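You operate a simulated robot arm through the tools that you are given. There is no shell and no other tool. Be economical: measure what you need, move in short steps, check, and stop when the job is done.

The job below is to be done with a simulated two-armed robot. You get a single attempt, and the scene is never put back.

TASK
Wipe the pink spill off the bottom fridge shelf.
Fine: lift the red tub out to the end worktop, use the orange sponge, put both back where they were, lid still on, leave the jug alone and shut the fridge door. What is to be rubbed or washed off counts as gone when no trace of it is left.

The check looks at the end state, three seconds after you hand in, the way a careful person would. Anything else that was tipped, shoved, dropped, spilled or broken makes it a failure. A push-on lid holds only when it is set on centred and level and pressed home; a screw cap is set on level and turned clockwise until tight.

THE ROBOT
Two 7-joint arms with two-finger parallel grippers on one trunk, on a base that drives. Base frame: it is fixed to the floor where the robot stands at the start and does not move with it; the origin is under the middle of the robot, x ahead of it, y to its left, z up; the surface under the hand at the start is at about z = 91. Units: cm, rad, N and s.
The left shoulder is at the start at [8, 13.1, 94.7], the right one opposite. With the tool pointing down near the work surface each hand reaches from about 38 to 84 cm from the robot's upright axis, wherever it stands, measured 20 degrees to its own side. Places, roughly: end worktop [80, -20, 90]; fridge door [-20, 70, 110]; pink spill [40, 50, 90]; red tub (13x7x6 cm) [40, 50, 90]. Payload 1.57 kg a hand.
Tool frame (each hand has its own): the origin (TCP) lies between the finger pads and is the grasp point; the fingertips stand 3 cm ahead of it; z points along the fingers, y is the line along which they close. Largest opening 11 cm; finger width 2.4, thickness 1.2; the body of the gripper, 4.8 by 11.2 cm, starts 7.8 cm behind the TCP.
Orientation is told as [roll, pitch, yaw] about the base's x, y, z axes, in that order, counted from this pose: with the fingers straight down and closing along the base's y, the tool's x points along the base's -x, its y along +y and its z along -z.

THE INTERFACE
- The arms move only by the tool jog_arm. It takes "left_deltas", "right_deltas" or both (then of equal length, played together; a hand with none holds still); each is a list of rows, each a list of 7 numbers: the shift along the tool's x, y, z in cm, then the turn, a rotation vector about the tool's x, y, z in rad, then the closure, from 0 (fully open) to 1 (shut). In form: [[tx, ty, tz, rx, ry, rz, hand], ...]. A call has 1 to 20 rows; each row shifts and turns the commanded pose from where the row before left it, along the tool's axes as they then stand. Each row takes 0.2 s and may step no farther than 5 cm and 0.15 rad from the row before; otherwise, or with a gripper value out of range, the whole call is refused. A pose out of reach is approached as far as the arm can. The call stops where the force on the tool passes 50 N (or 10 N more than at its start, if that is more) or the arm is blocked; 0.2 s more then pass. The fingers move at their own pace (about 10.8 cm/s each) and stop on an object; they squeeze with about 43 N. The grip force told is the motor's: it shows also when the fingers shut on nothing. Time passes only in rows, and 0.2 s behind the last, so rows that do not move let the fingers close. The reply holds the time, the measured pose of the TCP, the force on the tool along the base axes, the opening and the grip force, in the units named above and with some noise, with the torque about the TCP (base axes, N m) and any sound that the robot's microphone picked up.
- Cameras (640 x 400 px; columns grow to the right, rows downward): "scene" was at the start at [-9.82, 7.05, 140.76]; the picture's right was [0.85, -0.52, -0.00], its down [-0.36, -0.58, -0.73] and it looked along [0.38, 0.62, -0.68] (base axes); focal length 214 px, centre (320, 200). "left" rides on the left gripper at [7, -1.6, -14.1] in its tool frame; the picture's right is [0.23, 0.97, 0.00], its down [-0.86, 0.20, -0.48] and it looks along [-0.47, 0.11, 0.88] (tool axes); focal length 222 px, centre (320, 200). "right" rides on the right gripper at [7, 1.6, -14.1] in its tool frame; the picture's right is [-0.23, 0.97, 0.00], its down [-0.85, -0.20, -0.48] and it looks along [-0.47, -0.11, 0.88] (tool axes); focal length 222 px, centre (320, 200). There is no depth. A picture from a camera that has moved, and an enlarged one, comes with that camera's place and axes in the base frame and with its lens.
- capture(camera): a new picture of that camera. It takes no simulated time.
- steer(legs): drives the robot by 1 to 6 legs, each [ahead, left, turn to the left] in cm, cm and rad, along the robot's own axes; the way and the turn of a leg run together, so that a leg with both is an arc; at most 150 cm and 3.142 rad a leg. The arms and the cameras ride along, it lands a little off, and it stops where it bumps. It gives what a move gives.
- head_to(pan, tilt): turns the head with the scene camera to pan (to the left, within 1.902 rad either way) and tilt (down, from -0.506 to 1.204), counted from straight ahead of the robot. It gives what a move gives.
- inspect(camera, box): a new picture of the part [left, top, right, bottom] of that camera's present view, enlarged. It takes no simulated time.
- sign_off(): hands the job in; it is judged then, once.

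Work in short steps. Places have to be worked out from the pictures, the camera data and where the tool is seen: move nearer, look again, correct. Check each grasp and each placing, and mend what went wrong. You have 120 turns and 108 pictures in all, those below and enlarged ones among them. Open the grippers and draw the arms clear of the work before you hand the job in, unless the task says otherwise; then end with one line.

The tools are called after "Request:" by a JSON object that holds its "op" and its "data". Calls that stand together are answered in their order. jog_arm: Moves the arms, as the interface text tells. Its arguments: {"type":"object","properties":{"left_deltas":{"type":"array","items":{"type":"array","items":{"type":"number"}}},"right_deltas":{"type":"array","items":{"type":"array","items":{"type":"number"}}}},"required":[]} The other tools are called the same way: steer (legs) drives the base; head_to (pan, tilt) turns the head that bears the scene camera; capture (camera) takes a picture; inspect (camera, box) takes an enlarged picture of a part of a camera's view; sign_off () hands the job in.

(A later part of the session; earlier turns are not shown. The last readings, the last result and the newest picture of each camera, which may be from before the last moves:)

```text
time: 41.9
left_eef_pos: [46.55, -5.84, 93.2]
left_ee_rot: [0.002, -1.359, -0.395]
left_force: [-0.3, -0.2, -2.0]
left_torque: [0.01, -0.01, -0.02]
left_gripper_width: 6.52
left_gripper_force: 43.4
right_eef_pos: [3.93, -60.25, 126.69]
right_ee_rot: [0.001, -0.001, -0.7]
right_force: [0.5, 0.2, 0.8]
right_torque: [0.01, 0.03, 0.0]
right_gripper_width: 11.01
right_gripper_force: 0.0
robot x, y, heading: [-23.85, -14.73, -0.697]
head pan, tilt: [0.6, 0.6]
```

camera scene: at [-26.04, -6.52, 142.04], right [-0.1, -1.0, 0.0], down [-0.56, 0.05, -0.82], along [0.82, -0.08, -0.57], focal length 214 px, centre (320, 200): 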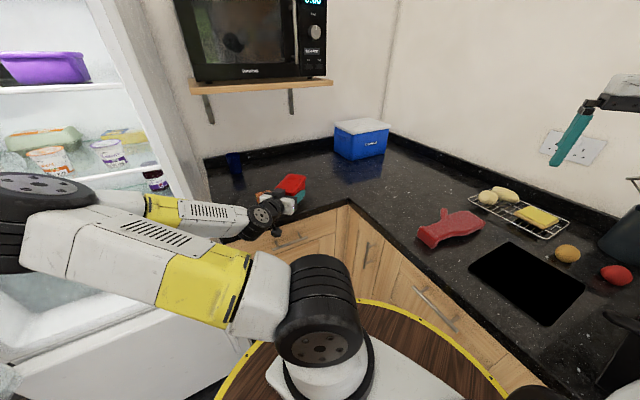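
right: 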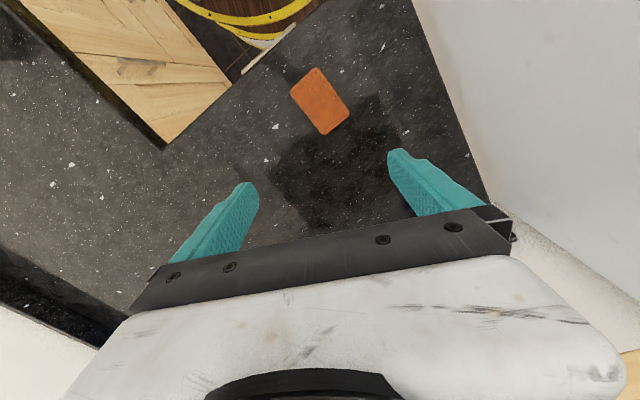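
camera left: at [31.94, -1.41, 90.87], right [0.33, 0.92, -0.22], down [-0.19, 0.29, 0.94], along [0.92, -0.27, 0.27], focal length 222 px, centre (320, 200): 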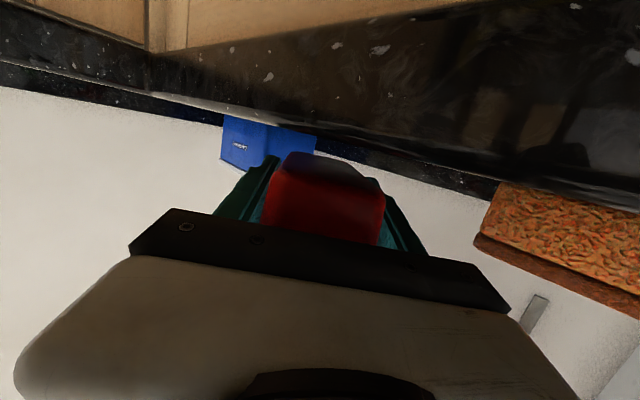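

Still free; keep lowering by 1.5 mm steps, watching the force.

Request:
{"op": "jog_arm", "data": {"left_deltas": [[0.147, 0, 0.031, 0, 0, 0, 1], [0, 0, 0, 0, 0, 0, 1]]}}

Request:
{"op": "capture", "data": {"camera": "left"}}

```text
time: 42.5
left_eef_pos: [46.49, -5.98, 93.09]
left_ee_rot: [0.003, -1.362, -0.396]
left_force: [-0.2, -0.8, 0.7]
left_torque: [-0.1, -0.24, -0.01]
left_gripper_width: 6.55
left_gripper_force: 43.1
right_eef_pos: [3.93, -60.24, 126.65]
right_ee_rot: [-0.001, 0.0, -0.699]
right_force: [0.1, 0.2, -0.2]
right_torque: [-0.02, -0.02, 0.02]
right_gripper_width: 11.0
right_gripper_force: 0.0
robot x, y, heading: [-24.18, -14.48, -0.696]
head pan, tilt: [0.6, 0.6]
```

```text
73 pictures are left
camera left: at [31.86, -1.39, 89.16], right [0.33, 0.92, -0.22], down [-0.19, 0.29, 0.94], along [0.92, -0.27, 0.27], focal length 222 px, centre (320, 200)
```

left: 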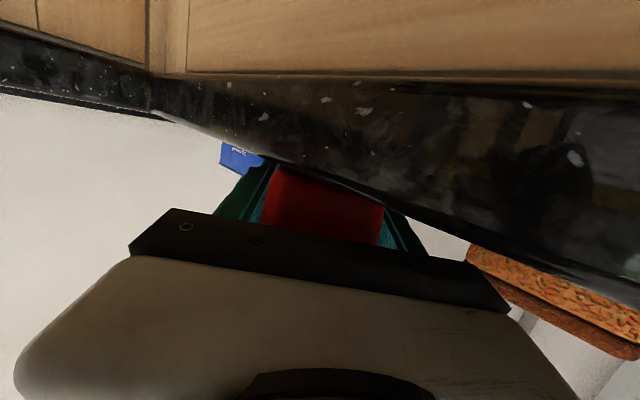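

Contact: the tub stands on the worktop. I open partly (to 9 cm) and withdraw horizontally.

Request:
{"op": "jog_arm", "data": {"left_deltas": [[0, 0, 0, 0, 0, 0, 0.5], [0, 0, 0, 0, 0, 0, 0.18], [0, 0, 0, 0, 0, 0, 0.18]]}}

Request:
{"op": "inspect", "data": {"camera": "scene", "box": [250, 160, 330, 210]}}

```text
time: 43.2
left_eef_pos: [46.58, -5.92, 93.02]
left_ee_rot: [0.003, -1.36, -0.392]
left_force: [-0.2, 0.5, -0.4]
left_torque: [-0.01, -0.02, 0.0]
left_gripper_width: 9.0
left_gripper_force: 0.0
right_eef_pos: [3.97, -60.18, 126.69]
right_ee_rot: [0.0, 0.0, -0.7]
right_force: [0.1, 0.0, -0.4]
right_torque: [-0.02, 0.02, 0.02]
right_gripper_width: 11.0
right_gripper_force: 0.0
robot x, y, heading: [-23.93, -14.39, -0.703]
head pan, tilt: [0.6, 0.6]
```

```text
8.00 times, centred on (290, 185) of scene
camera zoom: at [-26.04, -6.53, 142.04], right [-0.1, -1.0, 0.0], down [-0.56, 0.05, -0.82], along [0.82, -0.08, -0.57], focal length 1716 px, centre (560, 320)
```

zoom: 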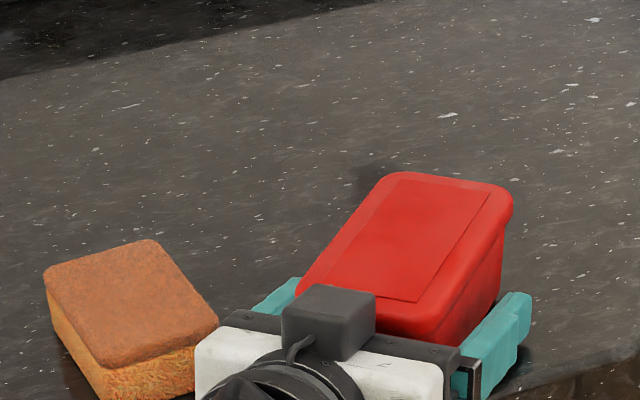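

Standing fine, fingers clear. Withdrawing horizontally 6.5 cm, then by driving back.

Request:
{"op": "jog_arm", "data": {"left_deltas": [[0.4, 0, -2.1, 0, 0, 0, 0.18], [0.4, 0, -2.1, 0, 0, 0, 0.18], [0.4, 0, -2.1, 0, 0, 0, 0.18], [0, 0, 0, 0, 0, 0, 0.18]]}}

Request:
{"op": "steer", "data": {"legs": [[-15, -4.5, 0]]}}

Request:
{"op": "capture", "data": {"camera": "scene"}}

```text
time: 44.2
left_eef_pos: [40.55, -3.38, 93.06]
left_ee_rot: [0.0, -1.358, -0.395]
left_force: [-1.1, 0.2, 0.1]
left_torque: [0.0, 0.02, 0.01]
left_gripper_width: 9.03
left_gripper_force: 0.0
right_eef_pos: [3.92, -60.24, 126.78]
right_ee_rot: [-0.001, 0.0, -0.697]
right_force: [-0.3, 0.0, 0.7]
right_torque: [0.0, -0.01, 0.0]
right_gripper_width: 10.99
right_gripper_force: 0.0
robot x, y, heading: [-23.8, -14.79, -0.698]
head pan, tilt: [0.6, 0.6]
```

```text
time: 45.6
left_eef_pos: [26.13, 3.0, 93.2]
left_ee_rot: [0.0, -1.36, -0.393]
left_force: [-0.3, 0.4, -0.2]
left_torque: [-0.01, 0.01, 0.02]
left_gripper_width: 9.01
left_gripper_force: 0.0
right_eef_pos: [-10.36, -53.93, 126.7]
right_ee_rot: [0.001, 0.001, -0.698]
right_force: [-0.5, -0.3, -0.6]
right_torque: [0.04, -0.02, 0.0]
right_gripper_width: 10.99
right_gripper_force: 0.1
robot x, y, heading: [-38.47, -8.43, -0.697]
head pan, tilt: [0.6, 0.6]
```

```text
71 pictures are left
camera scene: at [-40.51, -0.28, 142.04], right [-0.1, -1.0, 0.0], down [-0.56, 0.05, -0.82], along [0.82, -0.08, -0.57], focal length 214 px, centre (320, 200)
```

scene: 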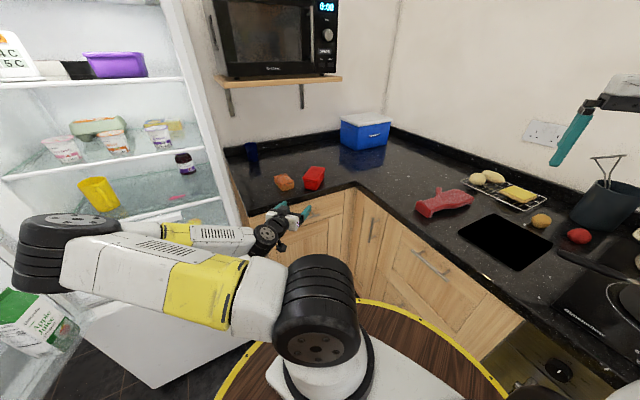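

The tub is parked well. The sponge, with its yaw of about 0.5, suits the right hand better, so I raise the left hand and turn it fingers-down to tuck it away.

Request:
{"op": "jog_arm", "data": {"left_deltas": [[-4.07, 0, -0.87, 0, 0, 0, 0], [-4.07, 0, -0.87, 0, 0, 0, 0], [-4.07, 0, -0.87, 0, 0, 0, 0], [-4.07, 0, -0.87, 0, 0, 0, 0], [-4.07, 0, -0.87, 0, 0, 0, 0], [-4.07, 0, -0.87, 0, 0, 0, 0], [0, 0, 0, 0, 0.136, 0, 0], [0, 0, 0, 0, 0.136, 0, 0], [0, 0, 0, 0, 0.136, 0, 0], [0, 0, 0, 0, 0.136, 0, 0], [0, 0, 0, 0, 0.136, 0, 0], [0, 0, 0, 0, 0.136, 0, 0], [0, 0, 0, 0, 0.136, 0, 0], [0, 0, 0, 0, 0.136, 0, 0], [0, 0, 0, 0, 0.136, 0, 0], [0, 0, 0, 0, 0.136, 0, 0]]}}

```text
time: 49.0
left_eef_pos: [26.05, 2.94, 118.18]
left_ee_rot: [-0.001, 0.002, -0.391]
left_force: [-0.6, -0.4, -0.1]
left_torque: [-0.01, -0.02, -0.01]
left_gripper_width: 10.99
left_gripper_force: 0.1
right_eef_pos: [-10.48, -53.97, 126.76]
right_ee_rot: [0.0, -0.002, -0.696]
right_force: [-0.1, 0.4, -0.1]
right_torque: [-0.03, 0.01, -0.01]
right_gripper_width: 10.99
right_gripper_force: 0.1
robot x, y, heading: [-38.21, -8.32, -0.699]
head pan, tilt: [0.6, 0.6]
```

Left hand goes high and central; then I look with the head before re-positioning.

Request:
{"op": "jog_arm", "data": {"left_deltas": [[2.04, -2.64, -2.43, 0, 0, 0, 0], [2.04, -2.64, -2.43, 0, 0, 0, 0], [2.04, -2.64, -2.43, 0, 0, 0, 0], [2.04, -2.64, -2.43, 0, 0, 0, 0], [2.04, -2.64, -2.43, 0, 0, 0, 0], [2.04, -2.64, -2.43, 0, 0, 0, 0], [2.04, -2.64, -2.43, 0, 0, 0, 0]]}}

Request:
{"op": "steer", "data": {"legs": [[0, 0, 1.1]]}}

Request:
{"op": "head_to", "data": {"pan": 0.0, "tilt": 0.5}}

Request:
{"op": "capture", "data": {"camera": "scene"}}

```text
time: 50.6
left_eef_pos: [5.65, -8.53, 135.14]
left_ee_rot: [-0.001, 0.0, -0.389]
left_force: [0.1, 0.4, 0.0]
left_torque: [-0.01, 0.01, -0.03]
left_gripper_width: 11.02
left_gripper_force: 0.0
right_eef_pos: [-10.33, -53.87, 126.7]
right_ee_rot: [0.0, 0.0, -0.697]
right_force: [-0.1, 0.0, 0.1]
right_torque: [-0.05, 0.0, -0.01]
right_gripper_width: 11.01
right_gripper_force: 0.1
robot x, y, heading: [-38.45, -8.09, -0.698]
head pan, tilt: [0.6, 0.6]
```

```text
time: 53.8
left_eef_pos: [-18.0, 30.63, 135.05]
left_ee_rot: [0.001, 0.0, 0.706]
left_force: [-0.3, 0.3, -0.1]
left_torque: [0.04, 0.0, 0.0]
left_gripper_width: 11.0
left_gripper_force: 0.1
right_eef_pos: [14.87, -4.25, 126.66]
right_ee_rot: [0.0, 0.0, 0.401]
right_force: [0.9, -0.3, 0.2]
right_torque: [-0.02, -0.02, -0.07]
right_gripper_width: 11.01
right_gripper_force: 0.1
robot x, y, heading: [-37.98, -8.01, 0.403]
head pan, tilt: [0.6, 0.6]
```

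```text
time: 54.8
left_eef_pos: [-18.04, 30.73, 135.13]
left_ee_rot: [0.002, 0.0, 0.705]
left_force: [-0.2, -0.3, 0.4]
left_torque: [0.02, 0.01, -0.01]
left_gripper_width: 11.01
left_gripper_force: 0.1
right_eef_pos: [14.79, -4.26, 126.7]
right_ee_rot: [0.0, -0.002, 0.402]
right_force: [-0.1, 1.0, 0.6]
right_torque: [0.01, -0.01, 0.03]
right_gripper_width: 10.99
right_gripper_force: 0.1
robot x, y, heading: [-38.66, -8.24, 0.403]
head pan, tilt: [0.0, 0.499]
```

```text
70 pictures are left
camera scene: at [-43.09, -10.3, 142.95], right [0.39, -0.92, 0.0], down [-0.44, -0.19, -0.88], along [0.81, 0.34, -0.48], focal length 214 px, centre (320, 200)
```

scene: 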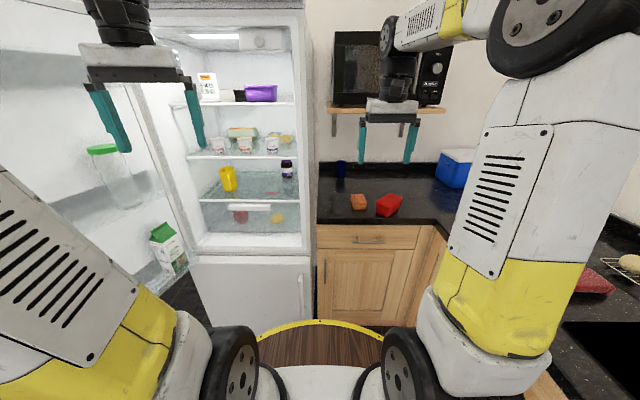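

Excellent, the robot faces both. I zoom on the bottom shelf for the spill's extent.

Request:
{"op": "inspect", "data": {"camera": "scene", "box": [190, 150, 310, 225]}}

Request:
{"op": "inspect", "data": {"camera": "scene", "box": [325, 170, 421, 230]}}

```text
5.33 times, centred on (250, 188) of scene
camera zoom: at [-43.09, -10.3, 142.95], right [0.39, -0.92, 0.0], down [-0.44, -0.19, -0.88], along [0.81, 0.34, -0.48], focal length 1144 px, centre (693, 267)
```

zoom: 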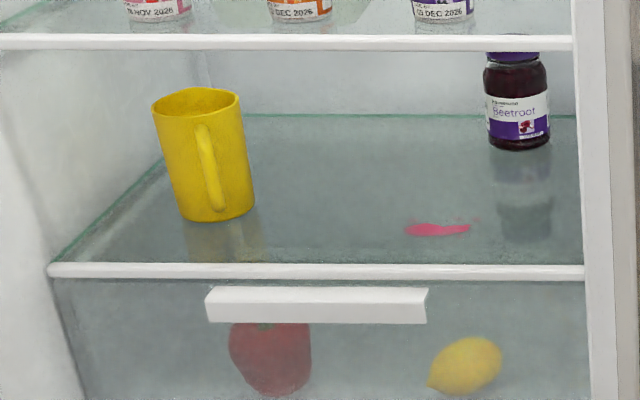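

```text
6.67 times, centred on (373, 200) of scene
camera zoom: at [-43.09, -10.3, 142.95], right [0.39, -0.92, 0.0], down [-0.44, -0.19, -0.88], along [0.81, 0.34, -0.48], focal length 1430 px, centre (-33, 200)
```

zoom: 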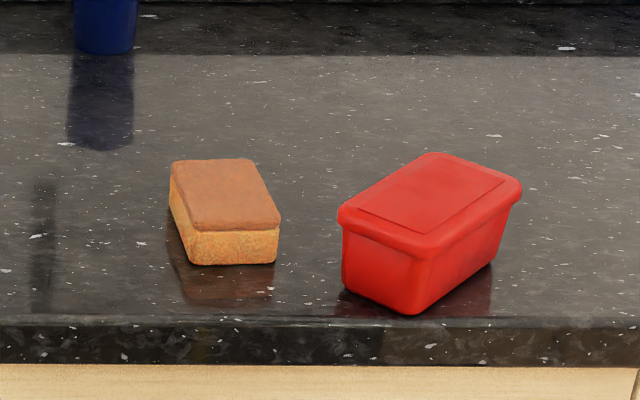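

Spill: about 7×3.5 cm centred near [40.0, 51.9] on the shelf (z≈92.1), jug ≥14 cm away. Sponge: centre [47.6, 7.75], yaw ≈0.45, ~3.3 tall. I drive to the sponge-picking place.

Request:
{"op": "steer", "data": {"legs": [[21.5, -9.5, 0]]}}

Request:
{"op": "capture", "data": {"camera": "scene"}}

```text
time: 56.6
left_eef_pos: [5.54, 30.18, 135.18]
left_ee_rot: [0.001, -0.001, 0.705]
left_force: [-0.1, 0.2, -0.1]
left_torque: [0.0, 0.0, 0.01]
left_gripper_width: 11.02
left_gripper_force: 0.0
right_eef_pos: [38.37, -4.73, 126.69]
right_ee_rot: [0.0, 0.0, 0.4]
right_force: [-0.4, -0.2, -0.9]
right_torque: [-0.03, 0.02, -0.02]
right_gripper_width: 10.99
right_gripper_force: 0.0
robot x, y, heading: [-14.74, -8.82, 0.402]
head pan, tilt: [0.0, 0.499]
```

```text
67 pictures are left
camera scene: at [-19.54, -10.71, 142.95], right [0.39, -0.92, 0.0], down [-0.44, -0.19, -0.88], along [0.81, 0.34, -0.48], focal length 214 px, centre (320, 200)
```

scene: 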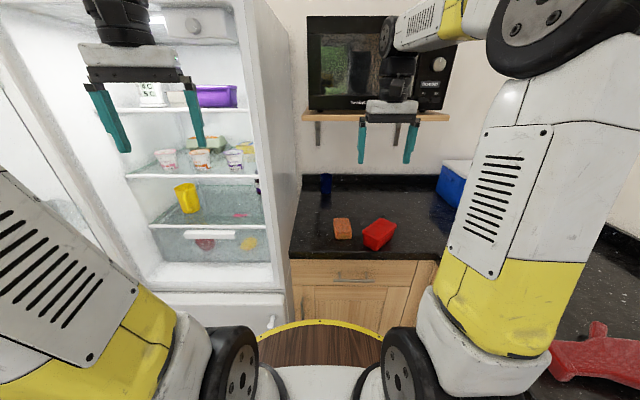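

I pitch the right hand 45° and bring it above the sponge, 10 cm over the grasp height.

Request:
{"op": "jog_arm", "data": {"right_deltas": [[0, 0, 0, 0, -0.131, 0, 0], [0, 0, 0, 0, -0.131, 0, 0], [0, 0, 0, 0, -0.131, 0, 0], [0, 0, 0, 0, -0.131, 0, 0], [0, 0, 0, 0, -0.131, 0, 0], [0, 0, 0, 0, -0.13, 0, 0], [0, 0, 0, -0.035, 0, -0.035, 0], [1.18, 1.2, 4.17, 0, 0, 0, 0], [1.18, 1.2, 4.17, 0, 0, 0, 0], [1.18, 1.2, 4.17, 0, 0, 0, 0], [1.18, 1.2, 4.17, 0, 0, 0, 0], [1.18, 1.2, 4.17, 0, 0, 0, 0], [1.18, 1.2, 4.17, 0, 0, 0, 0], [0, 0, 0, 0, 0, 0, 0]]}}

Request:
{"op": "capture", "data": {"camera": "right"}}

Request:
{"op": "capture", "data": {"camera": "scene"}}

```text
time: 59.6
left_eef_pos: [5.6, 30.37, 135.04]
left_ee_rot: [0.0, -0.002, 0.704]
left_force: [-0.2, -0.7, 0.8]
left_torque: [-0.01, -0.01, 0.0]
left_gripper_width: 11.01
left_gripper_force: 0.1
right_eef_pos: [46.77, 7.41, 103.97]
right_ee_rot: [0.0, -0.784, 0.447]
right_force: [0.7, -0.2, -0.4]
right_torque: [-0.04, 0.02, 0.02]
right_gripper_width: 11.0
right_gripper_force: 0.0
robot x, y, heading: [-14.9, -8.8, 0.397]
head pan, tilt: [0.0, 0.499]
```

```text
66 pictures are left
camera right: at [32.56, 2.4, 109.02], right [-0.28, 0.95, 0.16], down [0.33, -0.06, 0.94], along [0.9, 0.32, -0.29], focal length 222 px, centre (320, 200)
```

right: 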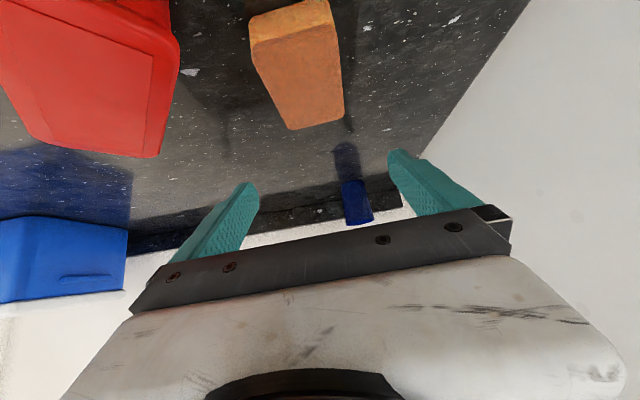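

```text
65 pictures are left
camera scene: at [-19.51, -10.71, 142.95], right [0.39, -0.92, 0.0], down [-0.44, -0.19, -0.88], along [0.81, 0.34, -0.48], focal length 214 px, centre (320, 200)
```

scene: 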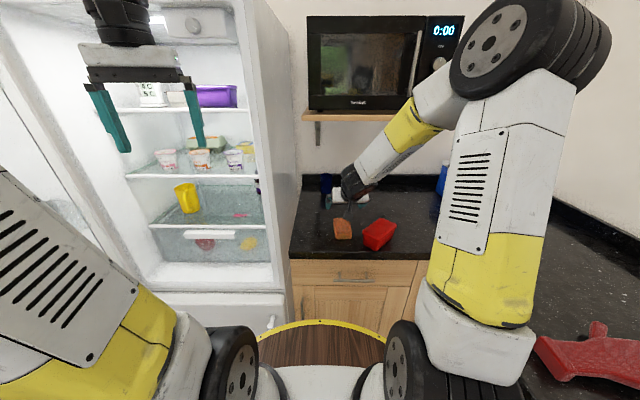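

The sponge is centred within 3 mm and yaw 0.43. I lower 7 cm, correcting sideways, then look again.

Request:
{"op": "jog_arm", "data": {"right_deltas": [[1.65, 0.15, 1.65, 0, 0, 0, 0], [1.65, 0.15, 1.65, 0, 0, 0, 0], [1.65, 0, 1.65, 0.01, 0, 0.01, 0], [0, 0, 0, 0, 0, 0, 0]]}}

Request:
{"op": "capture", "data": {"camera": "right"}}

Request:
{"op": "inspect", "data": {"camera": "scene", "box": [310, 180, 420, 260]}}

```text
time: 60.6
left_eef_pos: [5.6, 30.34, 135.07]
left_ee_rot: [0.0, 0.001, 0.705]
left_force: [-0.4, -0.3, -0.7]
left_torque: [0.04, 0.0, 0.01]
left_gripper_width: 10.99
left_gripper_force: 0.1
right_eef_pos: [46.55, 7.64, 97.0]
right_ee_rot: [-0.002, -0.784, 0.434]
right_force: [0.6, 0.6, -0.2]
right_torque: [-0.03, 0.0, -0.02]
right_gripper_width: 11.0
right_gripper_force: 0.0
robot x, y, heading: [-14.8, -8.74, 0.402]
head pan, tilt: [0.0, 0.499]
```

```text
64 pictures are left
camera right: at [32.29, 2.83, 102.01], right [-0.27, 0.95, 0.16], down [0.33, -0.07, 0.94], along [0.91, 0.3, -0.29], focal length 222 px, centre (320, 200)
```

right: 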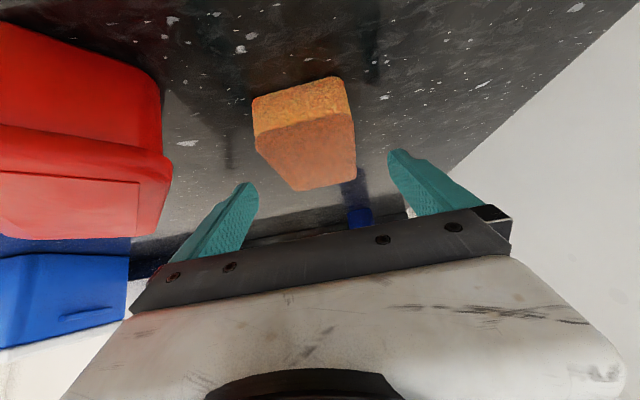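

```text
5.00 times, centred on (365, 220) of scene
camera zoom: at [-19.52, -10.71, 142.95], right [0.39, -0.92, 0.0], down [-0.44, -0.19, -0.88], along [0.81, 0.34, -0.48], focal length 1072 px, centre (95, 100)
```

zoom: 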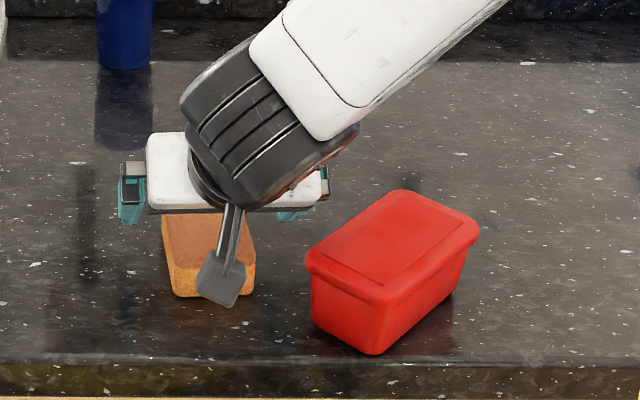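

Aligned, and the gripper clears the tub in view. I lower the last 2.8 cm.

Request:
{"op": "jog_arm", "data": {"right_deltas": [[0.7, 0.1, 0.7, 0, 0, 0, 0], [0.7, 0, 0.7, 0, 0, 0, 0], [0.55, 0, 0.55, 0, 0, 0, 0], [0, 0, 0, 0, 0, 0, 0]]}}

Request:
{"op": "capture", "data": {"camera": "right"}}

Request:
{"op": "inspect", "data": {"camera": "scene", "box": [310, 180, 420, 260]}}

```text
time: 61.6
left_eef_pos: [5.48, 30.23, 135.11]
left_ee_rot: [0.0, -0.002, 0.706]
left_force: [0.7, 0.0, -0.6]
left_torque: [0.0, 0.0, -0.02]
left_gripper_width: 10.98
left_gripper_force: 0.1
right_eef_pos: [46.49, 7.65, 94.2]
right_ee_rot: [-0.001, -0.786, 0.434]
right_force: [-0.4, 0.7, 0.3]
right_torque: [0.02, -0.01, 0.01]
right_gripper_width: 11.02
right_gripper_force: 0.1
robot x, y, heading: [-14.87, -8.68, 0.397]
head pan, tilt: [0.0, 0.499]
```

```text
62 pictures are left
camera right: at [32.26, 2.86, 99.25], right [-0.27, 0.95, 0.16], down [0.33, -0.07, 0.94], along [0.91, 0.3, -0.29], focal length 222 px, centre (320, 200)
```

right: 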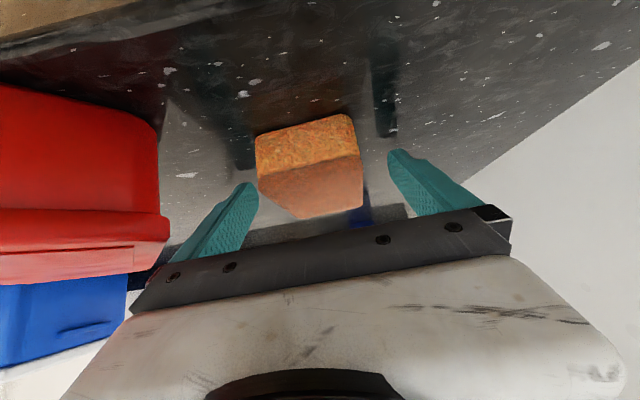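

```text
5.00 times, centred on (365, 220) of scene
camera zoom: at [-19.52, -10.71, 142.95], right [0.39, -0.92, 0.0], down [-0.44, -0.19, -0.88], along [0.81, 0.34, -0.48], focal length 1072 px, centre (95, 100)
```

zoom: 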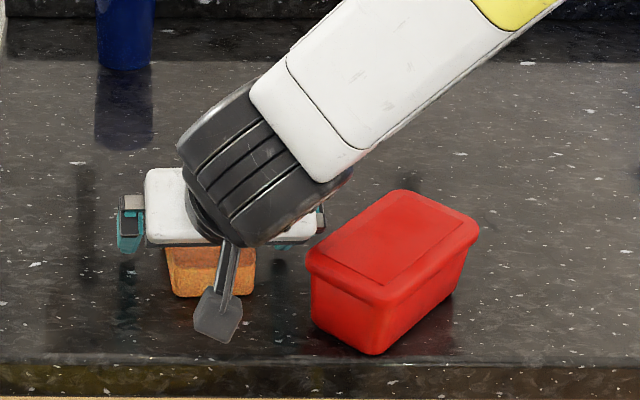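

In position; I close on the sponge.

Request:
{"op": "jog_arm", "data": {"right_deltas": [[0, 0, 0, 0, 0, 0, 0.3], [0, 0, 0, 0, 0, 0, 0.45], [0, 0, 0, 0, 0, 0, 0.7], [0, 0, 0, 0, 0, 0, 1], [0, 0, 0, 0, 0, 0, 1]]}}

Request:
{"op": "capture", "data": {"camera": "right"}}

```text
time: 62.8
left_eef_pos: [5.54, 30.3, 135.17]
left_ee_rot: [-0.001, -0.001, 0.705]
left_force: [-0.4, -0.1, 0.3]
left_torque: [0.02, 0.02, -0.02]
left_gripper_width: 10.99
left_gripper_force: 0.1
right_eef_pos: [46.57, 7.62, 94.25]
right_ee_rot: [0.001, -0.785, 0.435]
right_force: [-0.7, -0.4, -0.5]
right_torque: [-0.02, 0.0, 0.01]
right_gripper_width: 6.03
right_gripper_force: 42.8
robot x, y, heading: [-14.67, -8.99, 0.397]
head pan, tilt: [0.0, 0.499]
```

```text
60 pictures are left
camera right: at [32.27, 2.86, 99.27], right [-0.27, 0.95, 0.16], down [0.33, -0.07, 0.94], along [0.91, 0.3, -0.29], focal length 222 px, centre (320, 200)
```

right: 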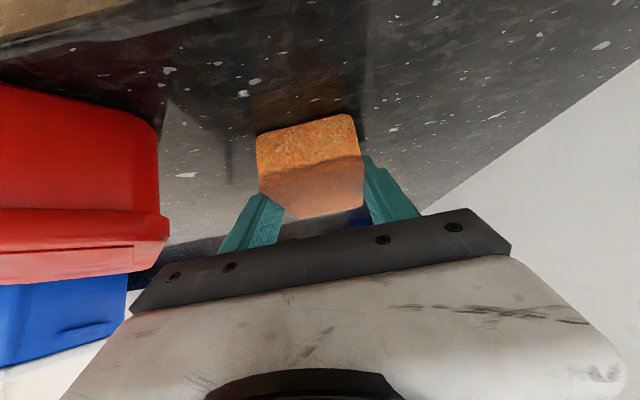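

Held at 6.0 cm without shifting. I lift it straight up 12 cm.

Request:
{"op": "jog_arm", "data": {"right_deltas": [[-1, 0, -1, 0, 0, 0, 1], [-1.8, 0, -1.8, 0, 0, 0, 1], [-1.8, 0, -1.8, 0, 0, 0, 1], [-1.8, 0, -1.8, 0, 0, 0, 1], [-1.8, 0, -1.8, 0, 0, 0, 1], [0, 0, 0, 0, 0, 0, 1]]}}

Request:
{"op": "capture", "data": {"camera": "right"}}

```text
time: 64.2
left_eef_pos: [5.52, 30.17, 135.02]
left_ee_rot: [0.0, 0.0, 0.705]
left_force: [0.3, 0.4, -0.3]
left_torque: [0.0, -0.05, 0.01]
left_gripper_width: 10.99
left_gripper_force: 0.0
right_eef_pos: [46.56, 7.8, 105.92]
right_ee_rot: [0.002, -0.786, 0.435]
right_force: [0.0, 0.3, -0.6]
right_torque: [-0.02, 0.0, 0.0]
right_gripper_width: 6.01
right_gripper_force: 43.3
robot x, y, heading: [-14.66, -8.92, 0.398]
head pan, tilt: [0.0, 0.499]
```

```text
59 pictures are left
camera right: at [32.3, 2.87, 110.93], right [-0.27, 0.95, 0.16], down [0.33, -0.07, 0.94], along [0.91, 0.3, -0.29], focal length 222 px, centre (320, 200)
```

right: 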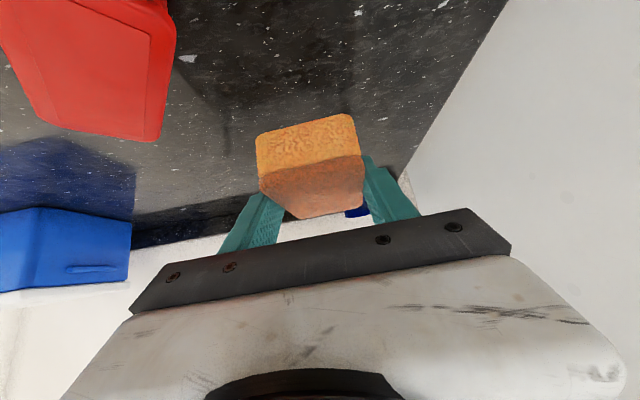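

Sponge is held flat. Before driving to the fridge I check where the left elbow is relative to the open door.

Request:
{"op": "head_to", "data": {"pan": 1.1, "tilt": 0.5}}

Request:
{"op": "capture", "data": {"camera": "scene"}}

```text
time: 65.5
left_eef_pos: [5.55, 30.2, 135.06]
left_ee_rot: [-0.001, -0.001, 0.706]
left_force: [0.5, 0.9, 0.0]
left_torque: [0.0, -0.01, -0.02]
left_gripper_width: 10.98
left_gripper_force: 0.2
right_eef_pos: [46.65, 7.66, 105.86]
right_ee_rot: [0.001, -0.786, 0.433]
right_force: [-0.4, 0.1, -0.7]
right_torque: [-0.01, 0.0, 0.03]
right_gripper_width: 5.99
right_gripper_force: 43.4
robot x, y, heading: [-14.55, -9.06, 0.402]
head pan, tilt: [1.1, 0.499]
```

```text
58 pictures are left
camera scene: at [-27.25, -5.18, 142.95], right [1.0, -0.07, 0.0], down [-0.03, -0.48, -0.88], along [0.06, 0.88, -0.48], focal length 214 px, centre (320, 200)
```

scene: 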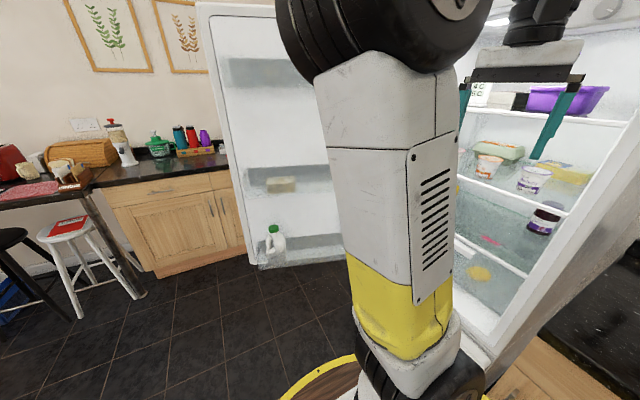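

The left elbow is high above its shoulder, clear of the door. I back away from the worktop, turn a little left and shift sideways to stand before the fridge.

Request:
{"op": "steer", "data": {"legs": [[-25, 0, 0], [0, 0, 0.2], [8, 25.5, 0]]}}

Request:
{"op": "head_to", "data": {"pan": 0.0, "tilt": 0.55}}

Request:
{"op": "capture", "data": {"camera": "scene"}}

Request:
{"op": "capture", "data": {"camera": "right"}}

```text
time: 69.6
left_eef_pos: [-33.44, 49.35, 135.12]
left_ee_rot: [0.0, 0.001, 0.903]
left_force: [0.1, 0.5, 0.6]
left_torque: [0.02, -0.02, 0.0]
left_gripper_width: 10.99
left_gripper_force: 0.0
right_eef_pos: [11.24, 35.37, 105.98]
right_ee_rot: [-0.002, -0.786, 0.633]
right_force: [0.1, 0.7, -0.4]
right_torque: [0.01, 0.02, -0.03]
right_gripper_width: 6.02
right_gripper_force: 43.0
robot x, y, heading: [-45.78, 7.27, 0.6]
head pan, tilt: [1.1, 0.499]
```

```text
time: 70.9
left_eef_pos: [-33.41, 49.41, 135.07]
left_ee_rot: [-0.001, 0.0, 0.903]
left_force: [0.2, -0.1, 0.6]
left_torque: [-0.03, 0.0, 0.03]
left_gripper_width: 11.02
left_gripper_force: 0.1
right_eef_pos: [11.4, 35.32, 105.97]
right_ee_rot: [0.0, -0.786, 0.634]
right_force: [-0.5, -0.2, 0.0]
right_torque: [0.03, 0.03, -0.02]
right_gripper_width: 6.04
right_gripper_force: 42.3
robot x, y, heading: [-45.64, 7.17, 0.6]
head pan, tilt: [0.0, 0.55]
```

```text
57 pictures are left
camera scene: at [-49.98, 4.23, 142.49], right [0.56, -0.83, 0.0], down [-0.43, -0.3, -0.85], along [0.7, 0.48, -0.52], focal length 214 px, centre (320, 200)
```

scene: 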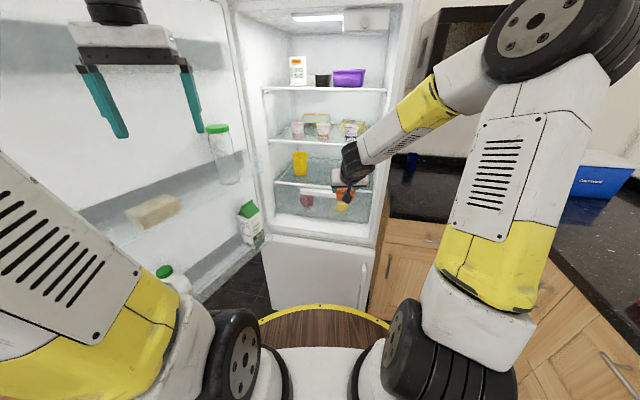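

```text
56 pictures are left
camera right: at [-1.76, 27.83, 110.89], right [-0.45, 0.88, 0.16], down [0.33, 0.0, 0.94], along [0.83, 0.48, -0.29], focal length 222 px, centre (320, 200)
```

right: 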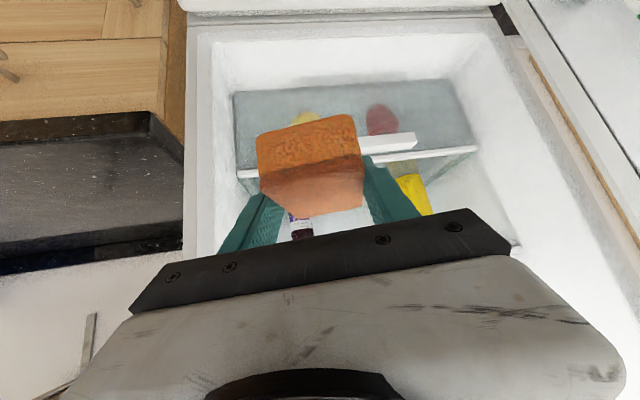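

Good stance. I lower the sponge to TCP z≈97.5 outside the fridge, draw the left hand a bit inward from the door, then drive partway in.

Request:
{"op": "jog_arm", "data": {"right_deltas": [[2.97, 0, 2.97, 0, 0, 0, 1], [2.97, 0, 2.97, 0, 0, 0, 1], [0, 0, 0, 0, 0, 0, 1]], "left_deltas": [[0, -3, 0, 0, 0, 0, 0], [0, -3, 0, 0, 0, 0, 0], [0, 0, 0, 0, 0, 0, 0]]}}

Request:
{"op": "steer", "data": {"legs": [[20, -1.4, 0]]}}

Request:
{"op": "capture", "data": {"camera": "scene"}}

Request:
{"op": "capture", "data": {"camera": "right"}}

```text
time: 71.7
left_eef_pos: [-28.69, 45.67, 135.15]
left_ee_rot: [0.001, -0.001, 0.904]
left_force: [-0.2, 0.2, 0.0]
left_torque: [-0.01, 0.0, -0.02]
left_gripper_width: 11.01
left_gripper_force: 0.0
right_eef_pos: [11.34, 35.31, 97.54]
right_ee_rot: [0.001, -0.786, 0.633]
right_force: [-0.1, -0.2, 0.2]
right_torque: [0.0, 0.03, 0.0]
right_gripper_width: 6.0
right_gripper_force: 43.5
robot x, y, heading: [-45.62, 6.87, 0.598]
head pan, tilt: [0.0, 0.55]
```

```text
time: 73.3
left_eef_pos: [-11.51, 55.88, 135.14]
left_ee_rot: [0.0, -0.001, 0.904]
left_force: [-0.9, -0.4, 0.4]
left_torque: [-0.02, -0.03, 0.0]
left_gripper_width: 11.04
left_gripper_force: 0.1
right_eef_pos: [28.58, 45.38, 97.5]
right_ee_rot: [0.001, -0.788, 0.636]
right_force: [-0.1, 0.4, 0.2]
right_torque: [0.02, 0.0, 0.0]
right_gripper_width: 6.02
right_gripper_force: 43.0
robot x, y, heading: [-28.35, 17.02, 0.596]
head pan, tilt: [0.0, 0.55]
```

```text
55 pictures are left
camera scene: at [-32.71, 14.32, 142.49], right [0.56, -0.83, 0.0], down [-0.43, -0.29, -0.85], along [0.7, 0.48, -0.52], focal length 214 px, centre (320, 200)
```

scene: 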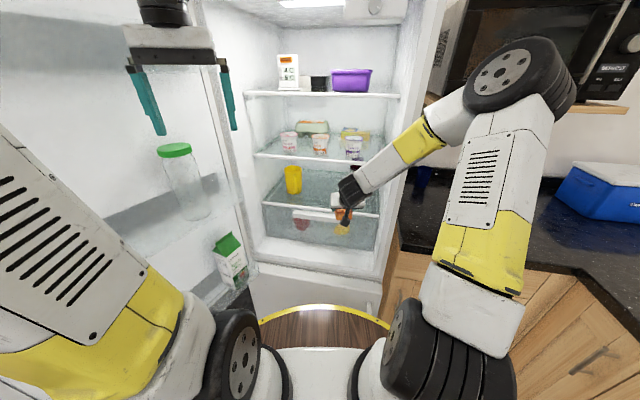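

```text
54 pictures are left
camera right: at [15.49, 37.89, 102.55], right [-0.45, 0.88, 0.16], down [0.33, 0.0, 0.94], along [0.83, 0.48, -0.29], focal length 222 px, centre (320, 200)
```

right: 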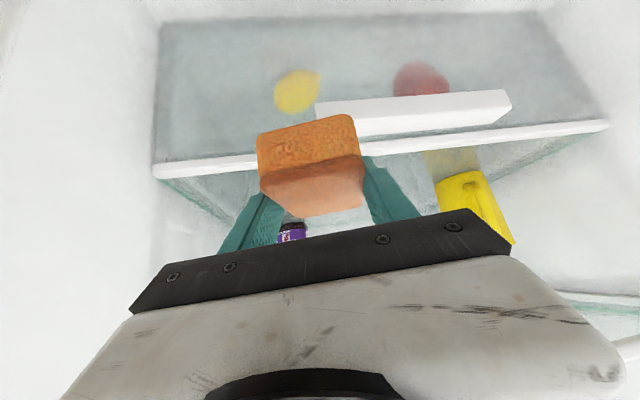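

Nicely aligned; still 5 cm before the shelf edge with 2 cm height to spare. I drive 8 cm more.

Request:
{"op": "steer", "data": {"legs": [[8, 0, 0]]}}

Request:
{"op": "capture", "data": {"camera": "right"}}

Request:
{"op": "inspect", "data": {"camera": "scene", "box": [250, 100, 430, 260]}}

```text
time: 74.3
left_eef_pos: [-6.63, 58.85, 135.3]
left_ee_rot: [-0.003, 0.002, 0.906]
left_force: [-0.7, -1.3, -0.7]
left_torque: [0.1, 0.03, 0.08]
left_gripper_width: 10.9
left_gripper_force: 0.1
right_eef_pos: [33.76, 48.99, 97.67]
right_ee_rot: [-0.001, -0.786, 0.636]
right_force: [0.7, 0.3, 0.7]
right_torque: [0.0, 0.0, -0.03]
right_gripper_width: 6.01
right_gripper_force: 43.4
robot x, y, heading: [-23.3, 20.44, 0.603]
head pan, tilt: [0.0, 0.55]
stopped in leg 1: the force on the tool passed its limit at 108 N (the readings are from after the stop); the commanded pose is now the measured one
```

```text
53 pictures are left
camera right: at [20.61, 41.34, 102.55], right [-0.45, 0.88, 0.16], down [0.33, 0.0, 0.94], along [0.83, 0.48, -0.29], focal length 222 px, centre (320, 200)
```

right: 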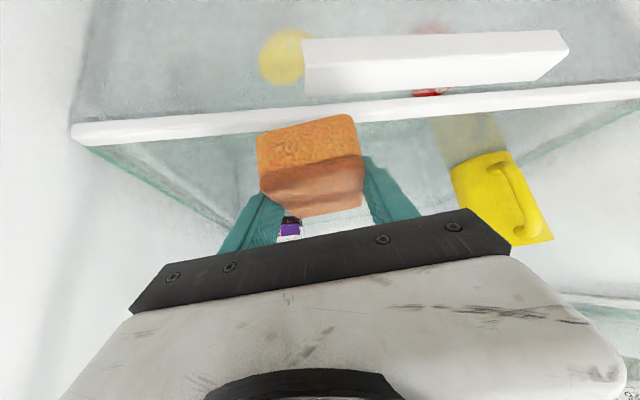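

```text
2.50 times, centred on (340, 180) of scene
camera zoom: at [-27.59, 17.74, 142.49], right [0.56, -0.83, 0.0], down [-0.43, -0.29, -0.85], along [0.7, 0.48, -0.52], focal length 536 px, centre (270, 250)
```

zoom: 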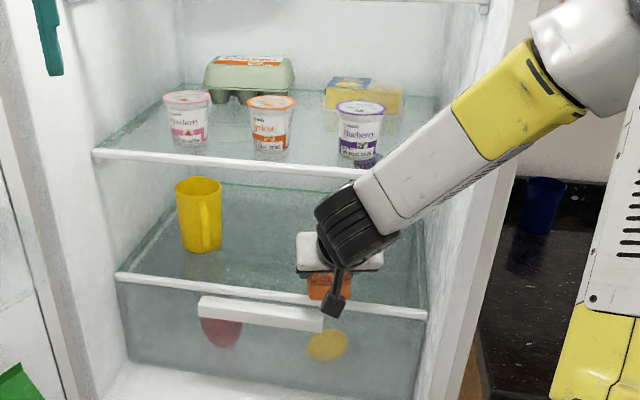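

Something was touched (108 N) – likely the left hand at the door. I look at the left side right away.

Request:
{"op": "capture", "data": {"camera": "left"}}

Request:
{"op": "head_to", "data": {"pan": 0.7, "tilt": 0.4}}

Request:
{"op": "capture", "data": {"camera": "scene"}}

```text
51 pictures are left
camera left: at [-9.56, 52.56, 149.37], right [-0.91, 0.42, 0.0], down [0.37, 0.8, 0.48], along [0.2, 0.43, -0.88], focal length 222 px, centre (320, 200)
```

left: 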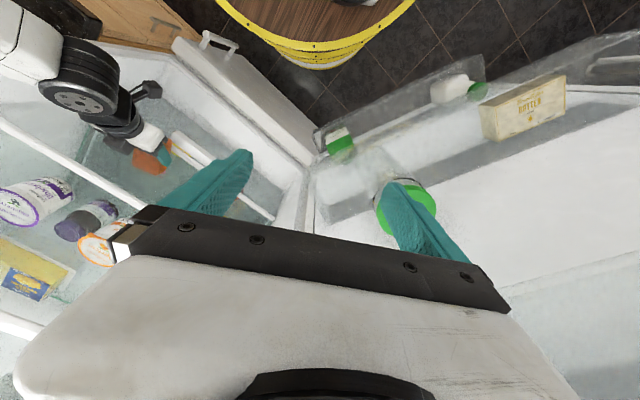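

```text
time: 75.4
left_eef_pos: [-6.55, 58.94, 135.25]
left_ee_rot: [-0.002, 0.004, 0.908]
left_force: [-1.3, -2.8, -0.6]
left_torque: [0.21, -0.04, 0.13]
left_gripper_width: 10.91
left_gripper_force: 0.0
right_eef_pos: [33.74, 48.93, 97.65]
right_ee_rot: [0.0, -0.785, 0.637]
right_force: [-0.3, 0.9, 0.7]
right_torque: [0.0, -0.03, 0.03]
right_gripper_width: 6.02
right_gripper_force: 42.8
robot x, y, heading: [-23.13, 20.17, 0.603]
head pan, tilt: [0.7, 0.4]
```

```text
50 pictures are left
camera scene: at [-32.51, 21.59, 143.86], right [0.96, -0.27, 0.0], down [-0.1, -0.38, -0.92], along [0.25, 0.89, -0.39], focal length 214 px, centre (320, 200)
```

scene: 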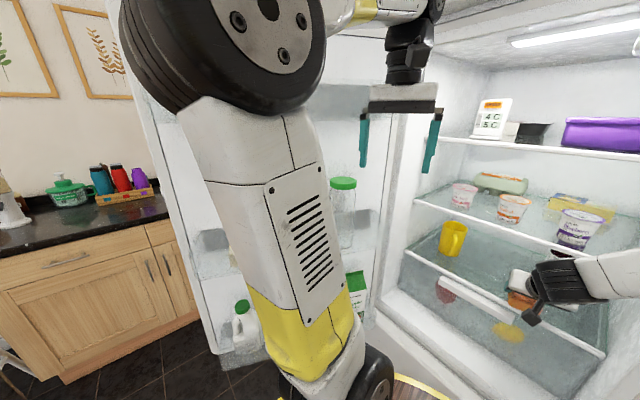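

The left finger leans on the tall green-lidded jar in the door (small residual force pushing −x,−y). I draw the hand away from it slowly, then check whether it still stands.

Request:
{"op": "jog_arm", "data": {"left_deltas": [[0.8, -0.1, 0, 0, 0, 0, 0], [0.8, -0.1, 0, 0, 0, 0, 0], [1.2, -0.2, 0, 0, 0, 0, 0], [1.5, -0.2, 0, 0, 0, 0, 0], [1.5, -0.2, 0, 0, 0, 0, 0], [0, 0, 0, 0, 0, 0, 0]]}}

Request:
{"op": "capture", "data": {"camera": "left"}}

Request:
{"op": "capture", "data": {"camera": "scene"}}

```text
time: 76.8
left_eef_pos: [-9.62, 53.82, 135.32]
left_ee_rot: [-0.001, 0.001, 0.907]
left_force: [0.8, -0.2, -0.3]
left_torque: [0.0, 0.01, -0.01]
left_gripper_width: 11.0
left_gripper_force: 0.1
right_eef_pos: [33.59, 48.9, 97.59]
right_ee_rot: [-0.001, -0.786, 0.636]
right_force: [-0.8, -0.2, -0.4]
right_torque: [0.0, 0.02, 0.0]
right_gripper_width: 6.03
right_gripper_force: 42.7
robot x, y, heading: [-23.25, 20.77, 0.594]
head pan, tilt: [0.7, 0.4]
```

```text
49 pictures are left
camera left: at [-12.54, 47.53, 149.4], right [-0.91, 0.42, 0.0], down [0.37, 0.8, 0.48], along [0.2, 0.43, -0.88], focal length 222 px, centre (320, 200)
```

left: 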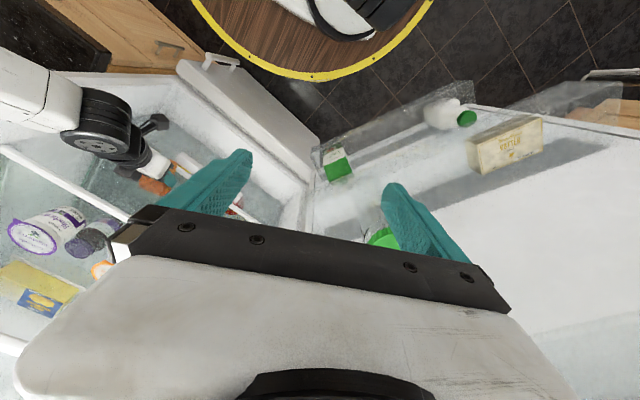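

```text
48 pictures are left
camera scene: at [-32.52, 21.61, 143.87], right [0.96, -0.27, 0.0], down [-0.1, -0.38, -0.92], along [0.25, 0.89, -0.39], focal length 214 px, centre (320, 200)
```

scene: 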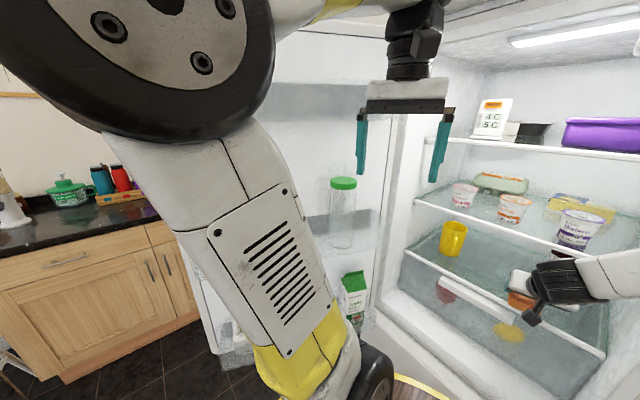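

The jar (lid top z≈126) stands where it was; nothing fell – the contact must have been the upper door rack. Left hand is now clear. I extend the right arm 6 cm further over the spill and lower to just above contact (TCP contact ≈95.4).

Request:
{"op": "jog_arm", "data": {"right_deltas": [[-2.06, -0.73, 2.06, 0, 0, 0, 1], [-2.06, -0.73, 2.06, 0, 0, 0, 1], [0.7, 0, 0.7, 0, 0, 0, 1], [0.6, 0, 0.6, 0, 0, 0, 1], [0, 0, 0, 0, 0, 0, 1]]}}

Request:
{"op": "capture", "data": {"camera": "right"}}

Request:
{"op": "inspect", "data": {"camera": "scene", "box": [400, 200, 620, 370]}}

```text
time: 78.0
left_eef_pos: [-9.93, 53.86, 135.34]
left_ee_rot: [-0.003, 0.0, 0.906]
left_force: [-0.2, -0.1, -0.3]
left_torque: [0.01, -0.02, -0.02]
left_gripper_width: 11.03
left_gripper_force: 0.1
right_eef_pos: [38.86, 51.35, 95.98]
right_ee_rot: [0.0, -0.789, 0.641]
right_force: [1.1, 0.3, 0.3]
right_torque: [-0.01, 0.01, 0.01]
right_gripper_width: 6.04
right_gripper_force: 42.9
robot x, y, heading: [-23.47, 20.51, 0.598]
head pan, tilt: [0.7, 0.4]
```

```text
47 pictures are left
camera right: at [25.79, 43.72, 100.89], right [-0.45, 0.88, 0.16], down [0.33, 0.0, 0.94], along [0.83, 0.48, -0.29], focal length 222 px, centre (320, 200)
```

right: 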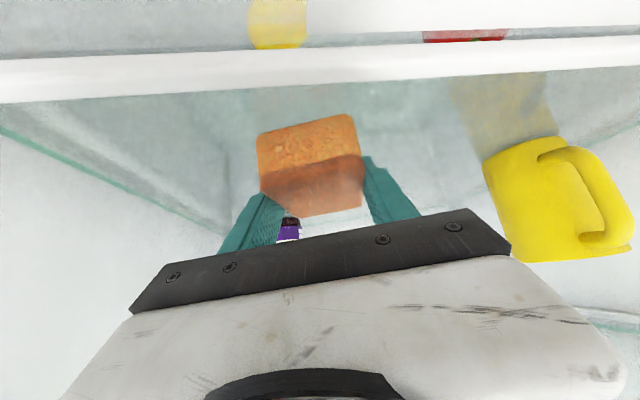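

```text
2.35 times, centred on (510, 285) of scene
camera zoom: at [-32.9, 21.59, 143.84], right [0.96, -0.27, 0.0], down [-0.1, -0.37, -0.92], along [0.25, 0.89, -0.39], focal length 505 px, centre (-127, 0)
```

zoom: 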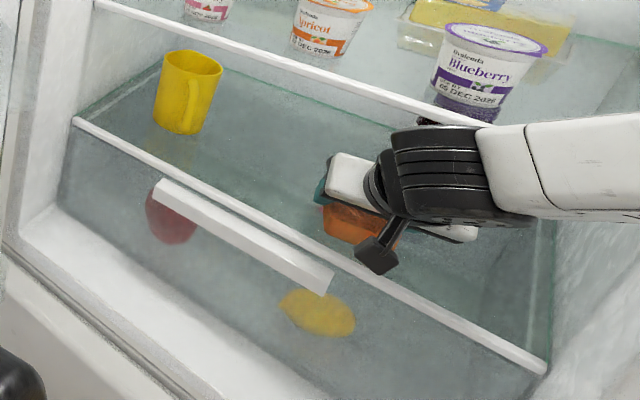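

The sponge covers the spill. I lower gently onto the shelf.

Request:
{"op": "jog_arm", "data": {"right_deltas": [[0.2, 0, 0.2, 0, 0, 0, 1], [0.2, 0, 0.2, 0, 0, 0, 1], [0.1, 0, 0.1, 0, 0, 0, 1], [0, 0, 0, 0, 0, 0, 1]]}}

```text
time: 79.0
left_eef_pos: [-10.19, 53.92, 135.41]
left_ee_rot: [-0.004, 0.001, 0.907]
left_force: [-0.2, -0.4, -1.0]
left_torque: [0.01, 0.05, -0.02]
left_gripper_width: 10.98
left_gripper_force: 0.1
right_eef_pos: [38.59, 51.51, 95.5]
right_ee_rot: [-0.005, -0.797, 0.645]
right_force: [0.0, 1.7, 0.6]
right_torque: [0.02, 0.0, 0.01]
right_gripper_width: 6.03
right_gripper_force: 42.9
robot x, y, heading: [-23.44, 20.59, 0.603]
head pan, tilt: [0.7, 0.4]
```

Both hands drifted slightly, as if something were pushing on an arm; I check the right elbow's surroundings before pressing.

Request:
{"op": "head_to", "data": {"pan": -0.45, "tilt": 0.3}}

Request:
{"op": "capture", "data": {"camera": "scene"}}

Request:
{"op": "capture", "data": {"camera": "left"}}

```text
time: 80.4
left_eef_pos: [-10.16, 53.82, 135.37]
left_ee_rot: [-0.004, -0.001, 0.907]
left_force: [0.1, 0.0, 0.7]
left_torque: [-0.01, 0.0, -0.01]
left_gripper_width: 11.02
left_gripper_force: 0.0
right_eef_pos: [38.62, 51.37, 95.57]
right_ee_rot: [-0.004, -0.794, 0.645]
right_force: [-0.1, 0.6, 0.8]
right_torque: [-0.01, 0.0, 0.02]
right_gripper_width: 5.99
right_gripper_force: 43.4
robot x, y, heading: [-23.27, 20.77, 0.597]
head pan, tilt: [-0.45, 0.3]
```

```text
45 pictures are left
camera scene: at [-26.48, 14.06, 144.78], right [0.15, -0.99, 0.0], down [-0.29, -0.04, -0.96], along [0.95, 0.14, -0.29], focal length 214 px, centre (320, 200)
```

scene: 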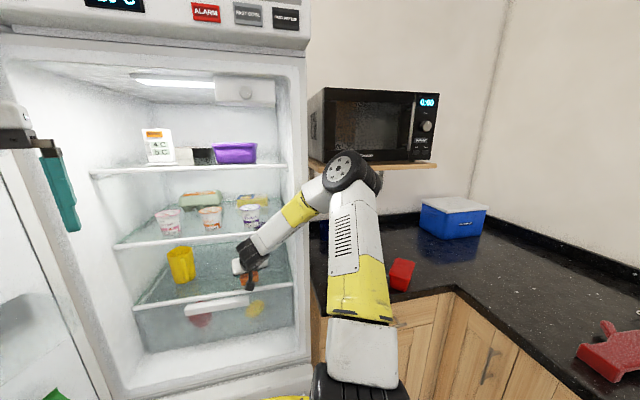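

```text
44 pictures are left
camera left: at [-13.27, 47.52, 149.47], right [-0.91, 0.42, -0.01], down [0.37, 0.8, 0.48], along [0.21, 0.43, -0.88], focal length 222 px, centre (320, 200)
```

left: 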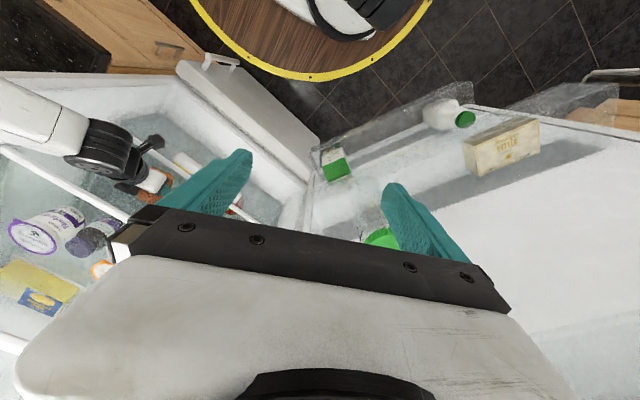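

The thick wrist joint is probably touching the front edge of the shelf above. I pull back 2.2 cm; the front half of the sponge still covers the spill.

Request:
{"op": "jog_arm", "data": {"right_deltas": [[0.75, 0.27, -0.75, 0, 0, 0, 1], [0.75, 0.26, -0.75, 0, 0, 0, 1], [0, 0, 0, 0, 0, 0, 1]]}}

Request:
{"op": "head_to", "data": {"pan": 0.2, "tilt": 0.5}}

Request:
{"op": "inspect", "data": {"camera": "scene", "box": [220, 80, 460, 260]}}

```text
time: 81.2
left_eef_pos: [-9.53, 53.89, 135.36]
left_ee_rot: [-0.003, 0.004, 0.905]
left_force: [0.3, 0.1, -0.8]
left_torque: [0.04, -0.02, 0.06]
left_gripper_width: 11.01
left_gripper_force: 0.1
right_eef_pos: [37.94, 50.47, 95.52]
right_ee_rot: [0.0, -0.799, 0.631]
right_force: [-0.4, -0.6, 4.1]
right_torque: [-0.13, 0.13, -0.05]
right_gripper_width: 6.01
right_gripper_force: 42.9
robot x, y, heading: [-23.68, 20.21, 0.604]
head pan, tilt: [-0.45, 0.3]
stopped in row 3 (right hand): the force on the tool passed its limit at 51 N (the readings are from after the stop); the commanded pose is now the measured one
```

```text
time: 82.2
left_eef_pos: [-9.41, 54.01, 135.27]
left_ee_rot: [-0.003, 0.001, 0.906]
left_force: [-0.6, -0.6, -0.1]
left_torque: [-0.01, 0.02, -0.03]
left_gripper_width: 11.03
left_gripper_force: 0.1
right_eef_pos: [37.97, 50.47, 95.48]
right_ee_rot: [0.0, -0.798, 0.633]
right_force: [0.5, 0.3, 6.8]
right_torque: [-0.14, 0.22, -0.02]
right_gripper_width: 6.03
right_gripper_force: 43.7
robot x, y, heading: [-23.0, 20.85, 0.599]
head pan, tilt: [0.201, 0.499]
```

```text
2.22 times, centred on (340, 170) of scene
camera zoom: at [-28.53, 19.23, 142.95], right [0.72, -0.7, 0.0], down [-0.33, -0.34, -0.88], along [0.61, 0.63, -0.48], focal length 477 px, centre (276, 267)
```

zoom: 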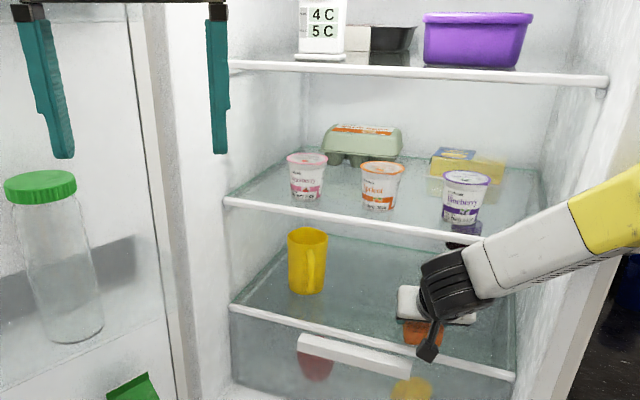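

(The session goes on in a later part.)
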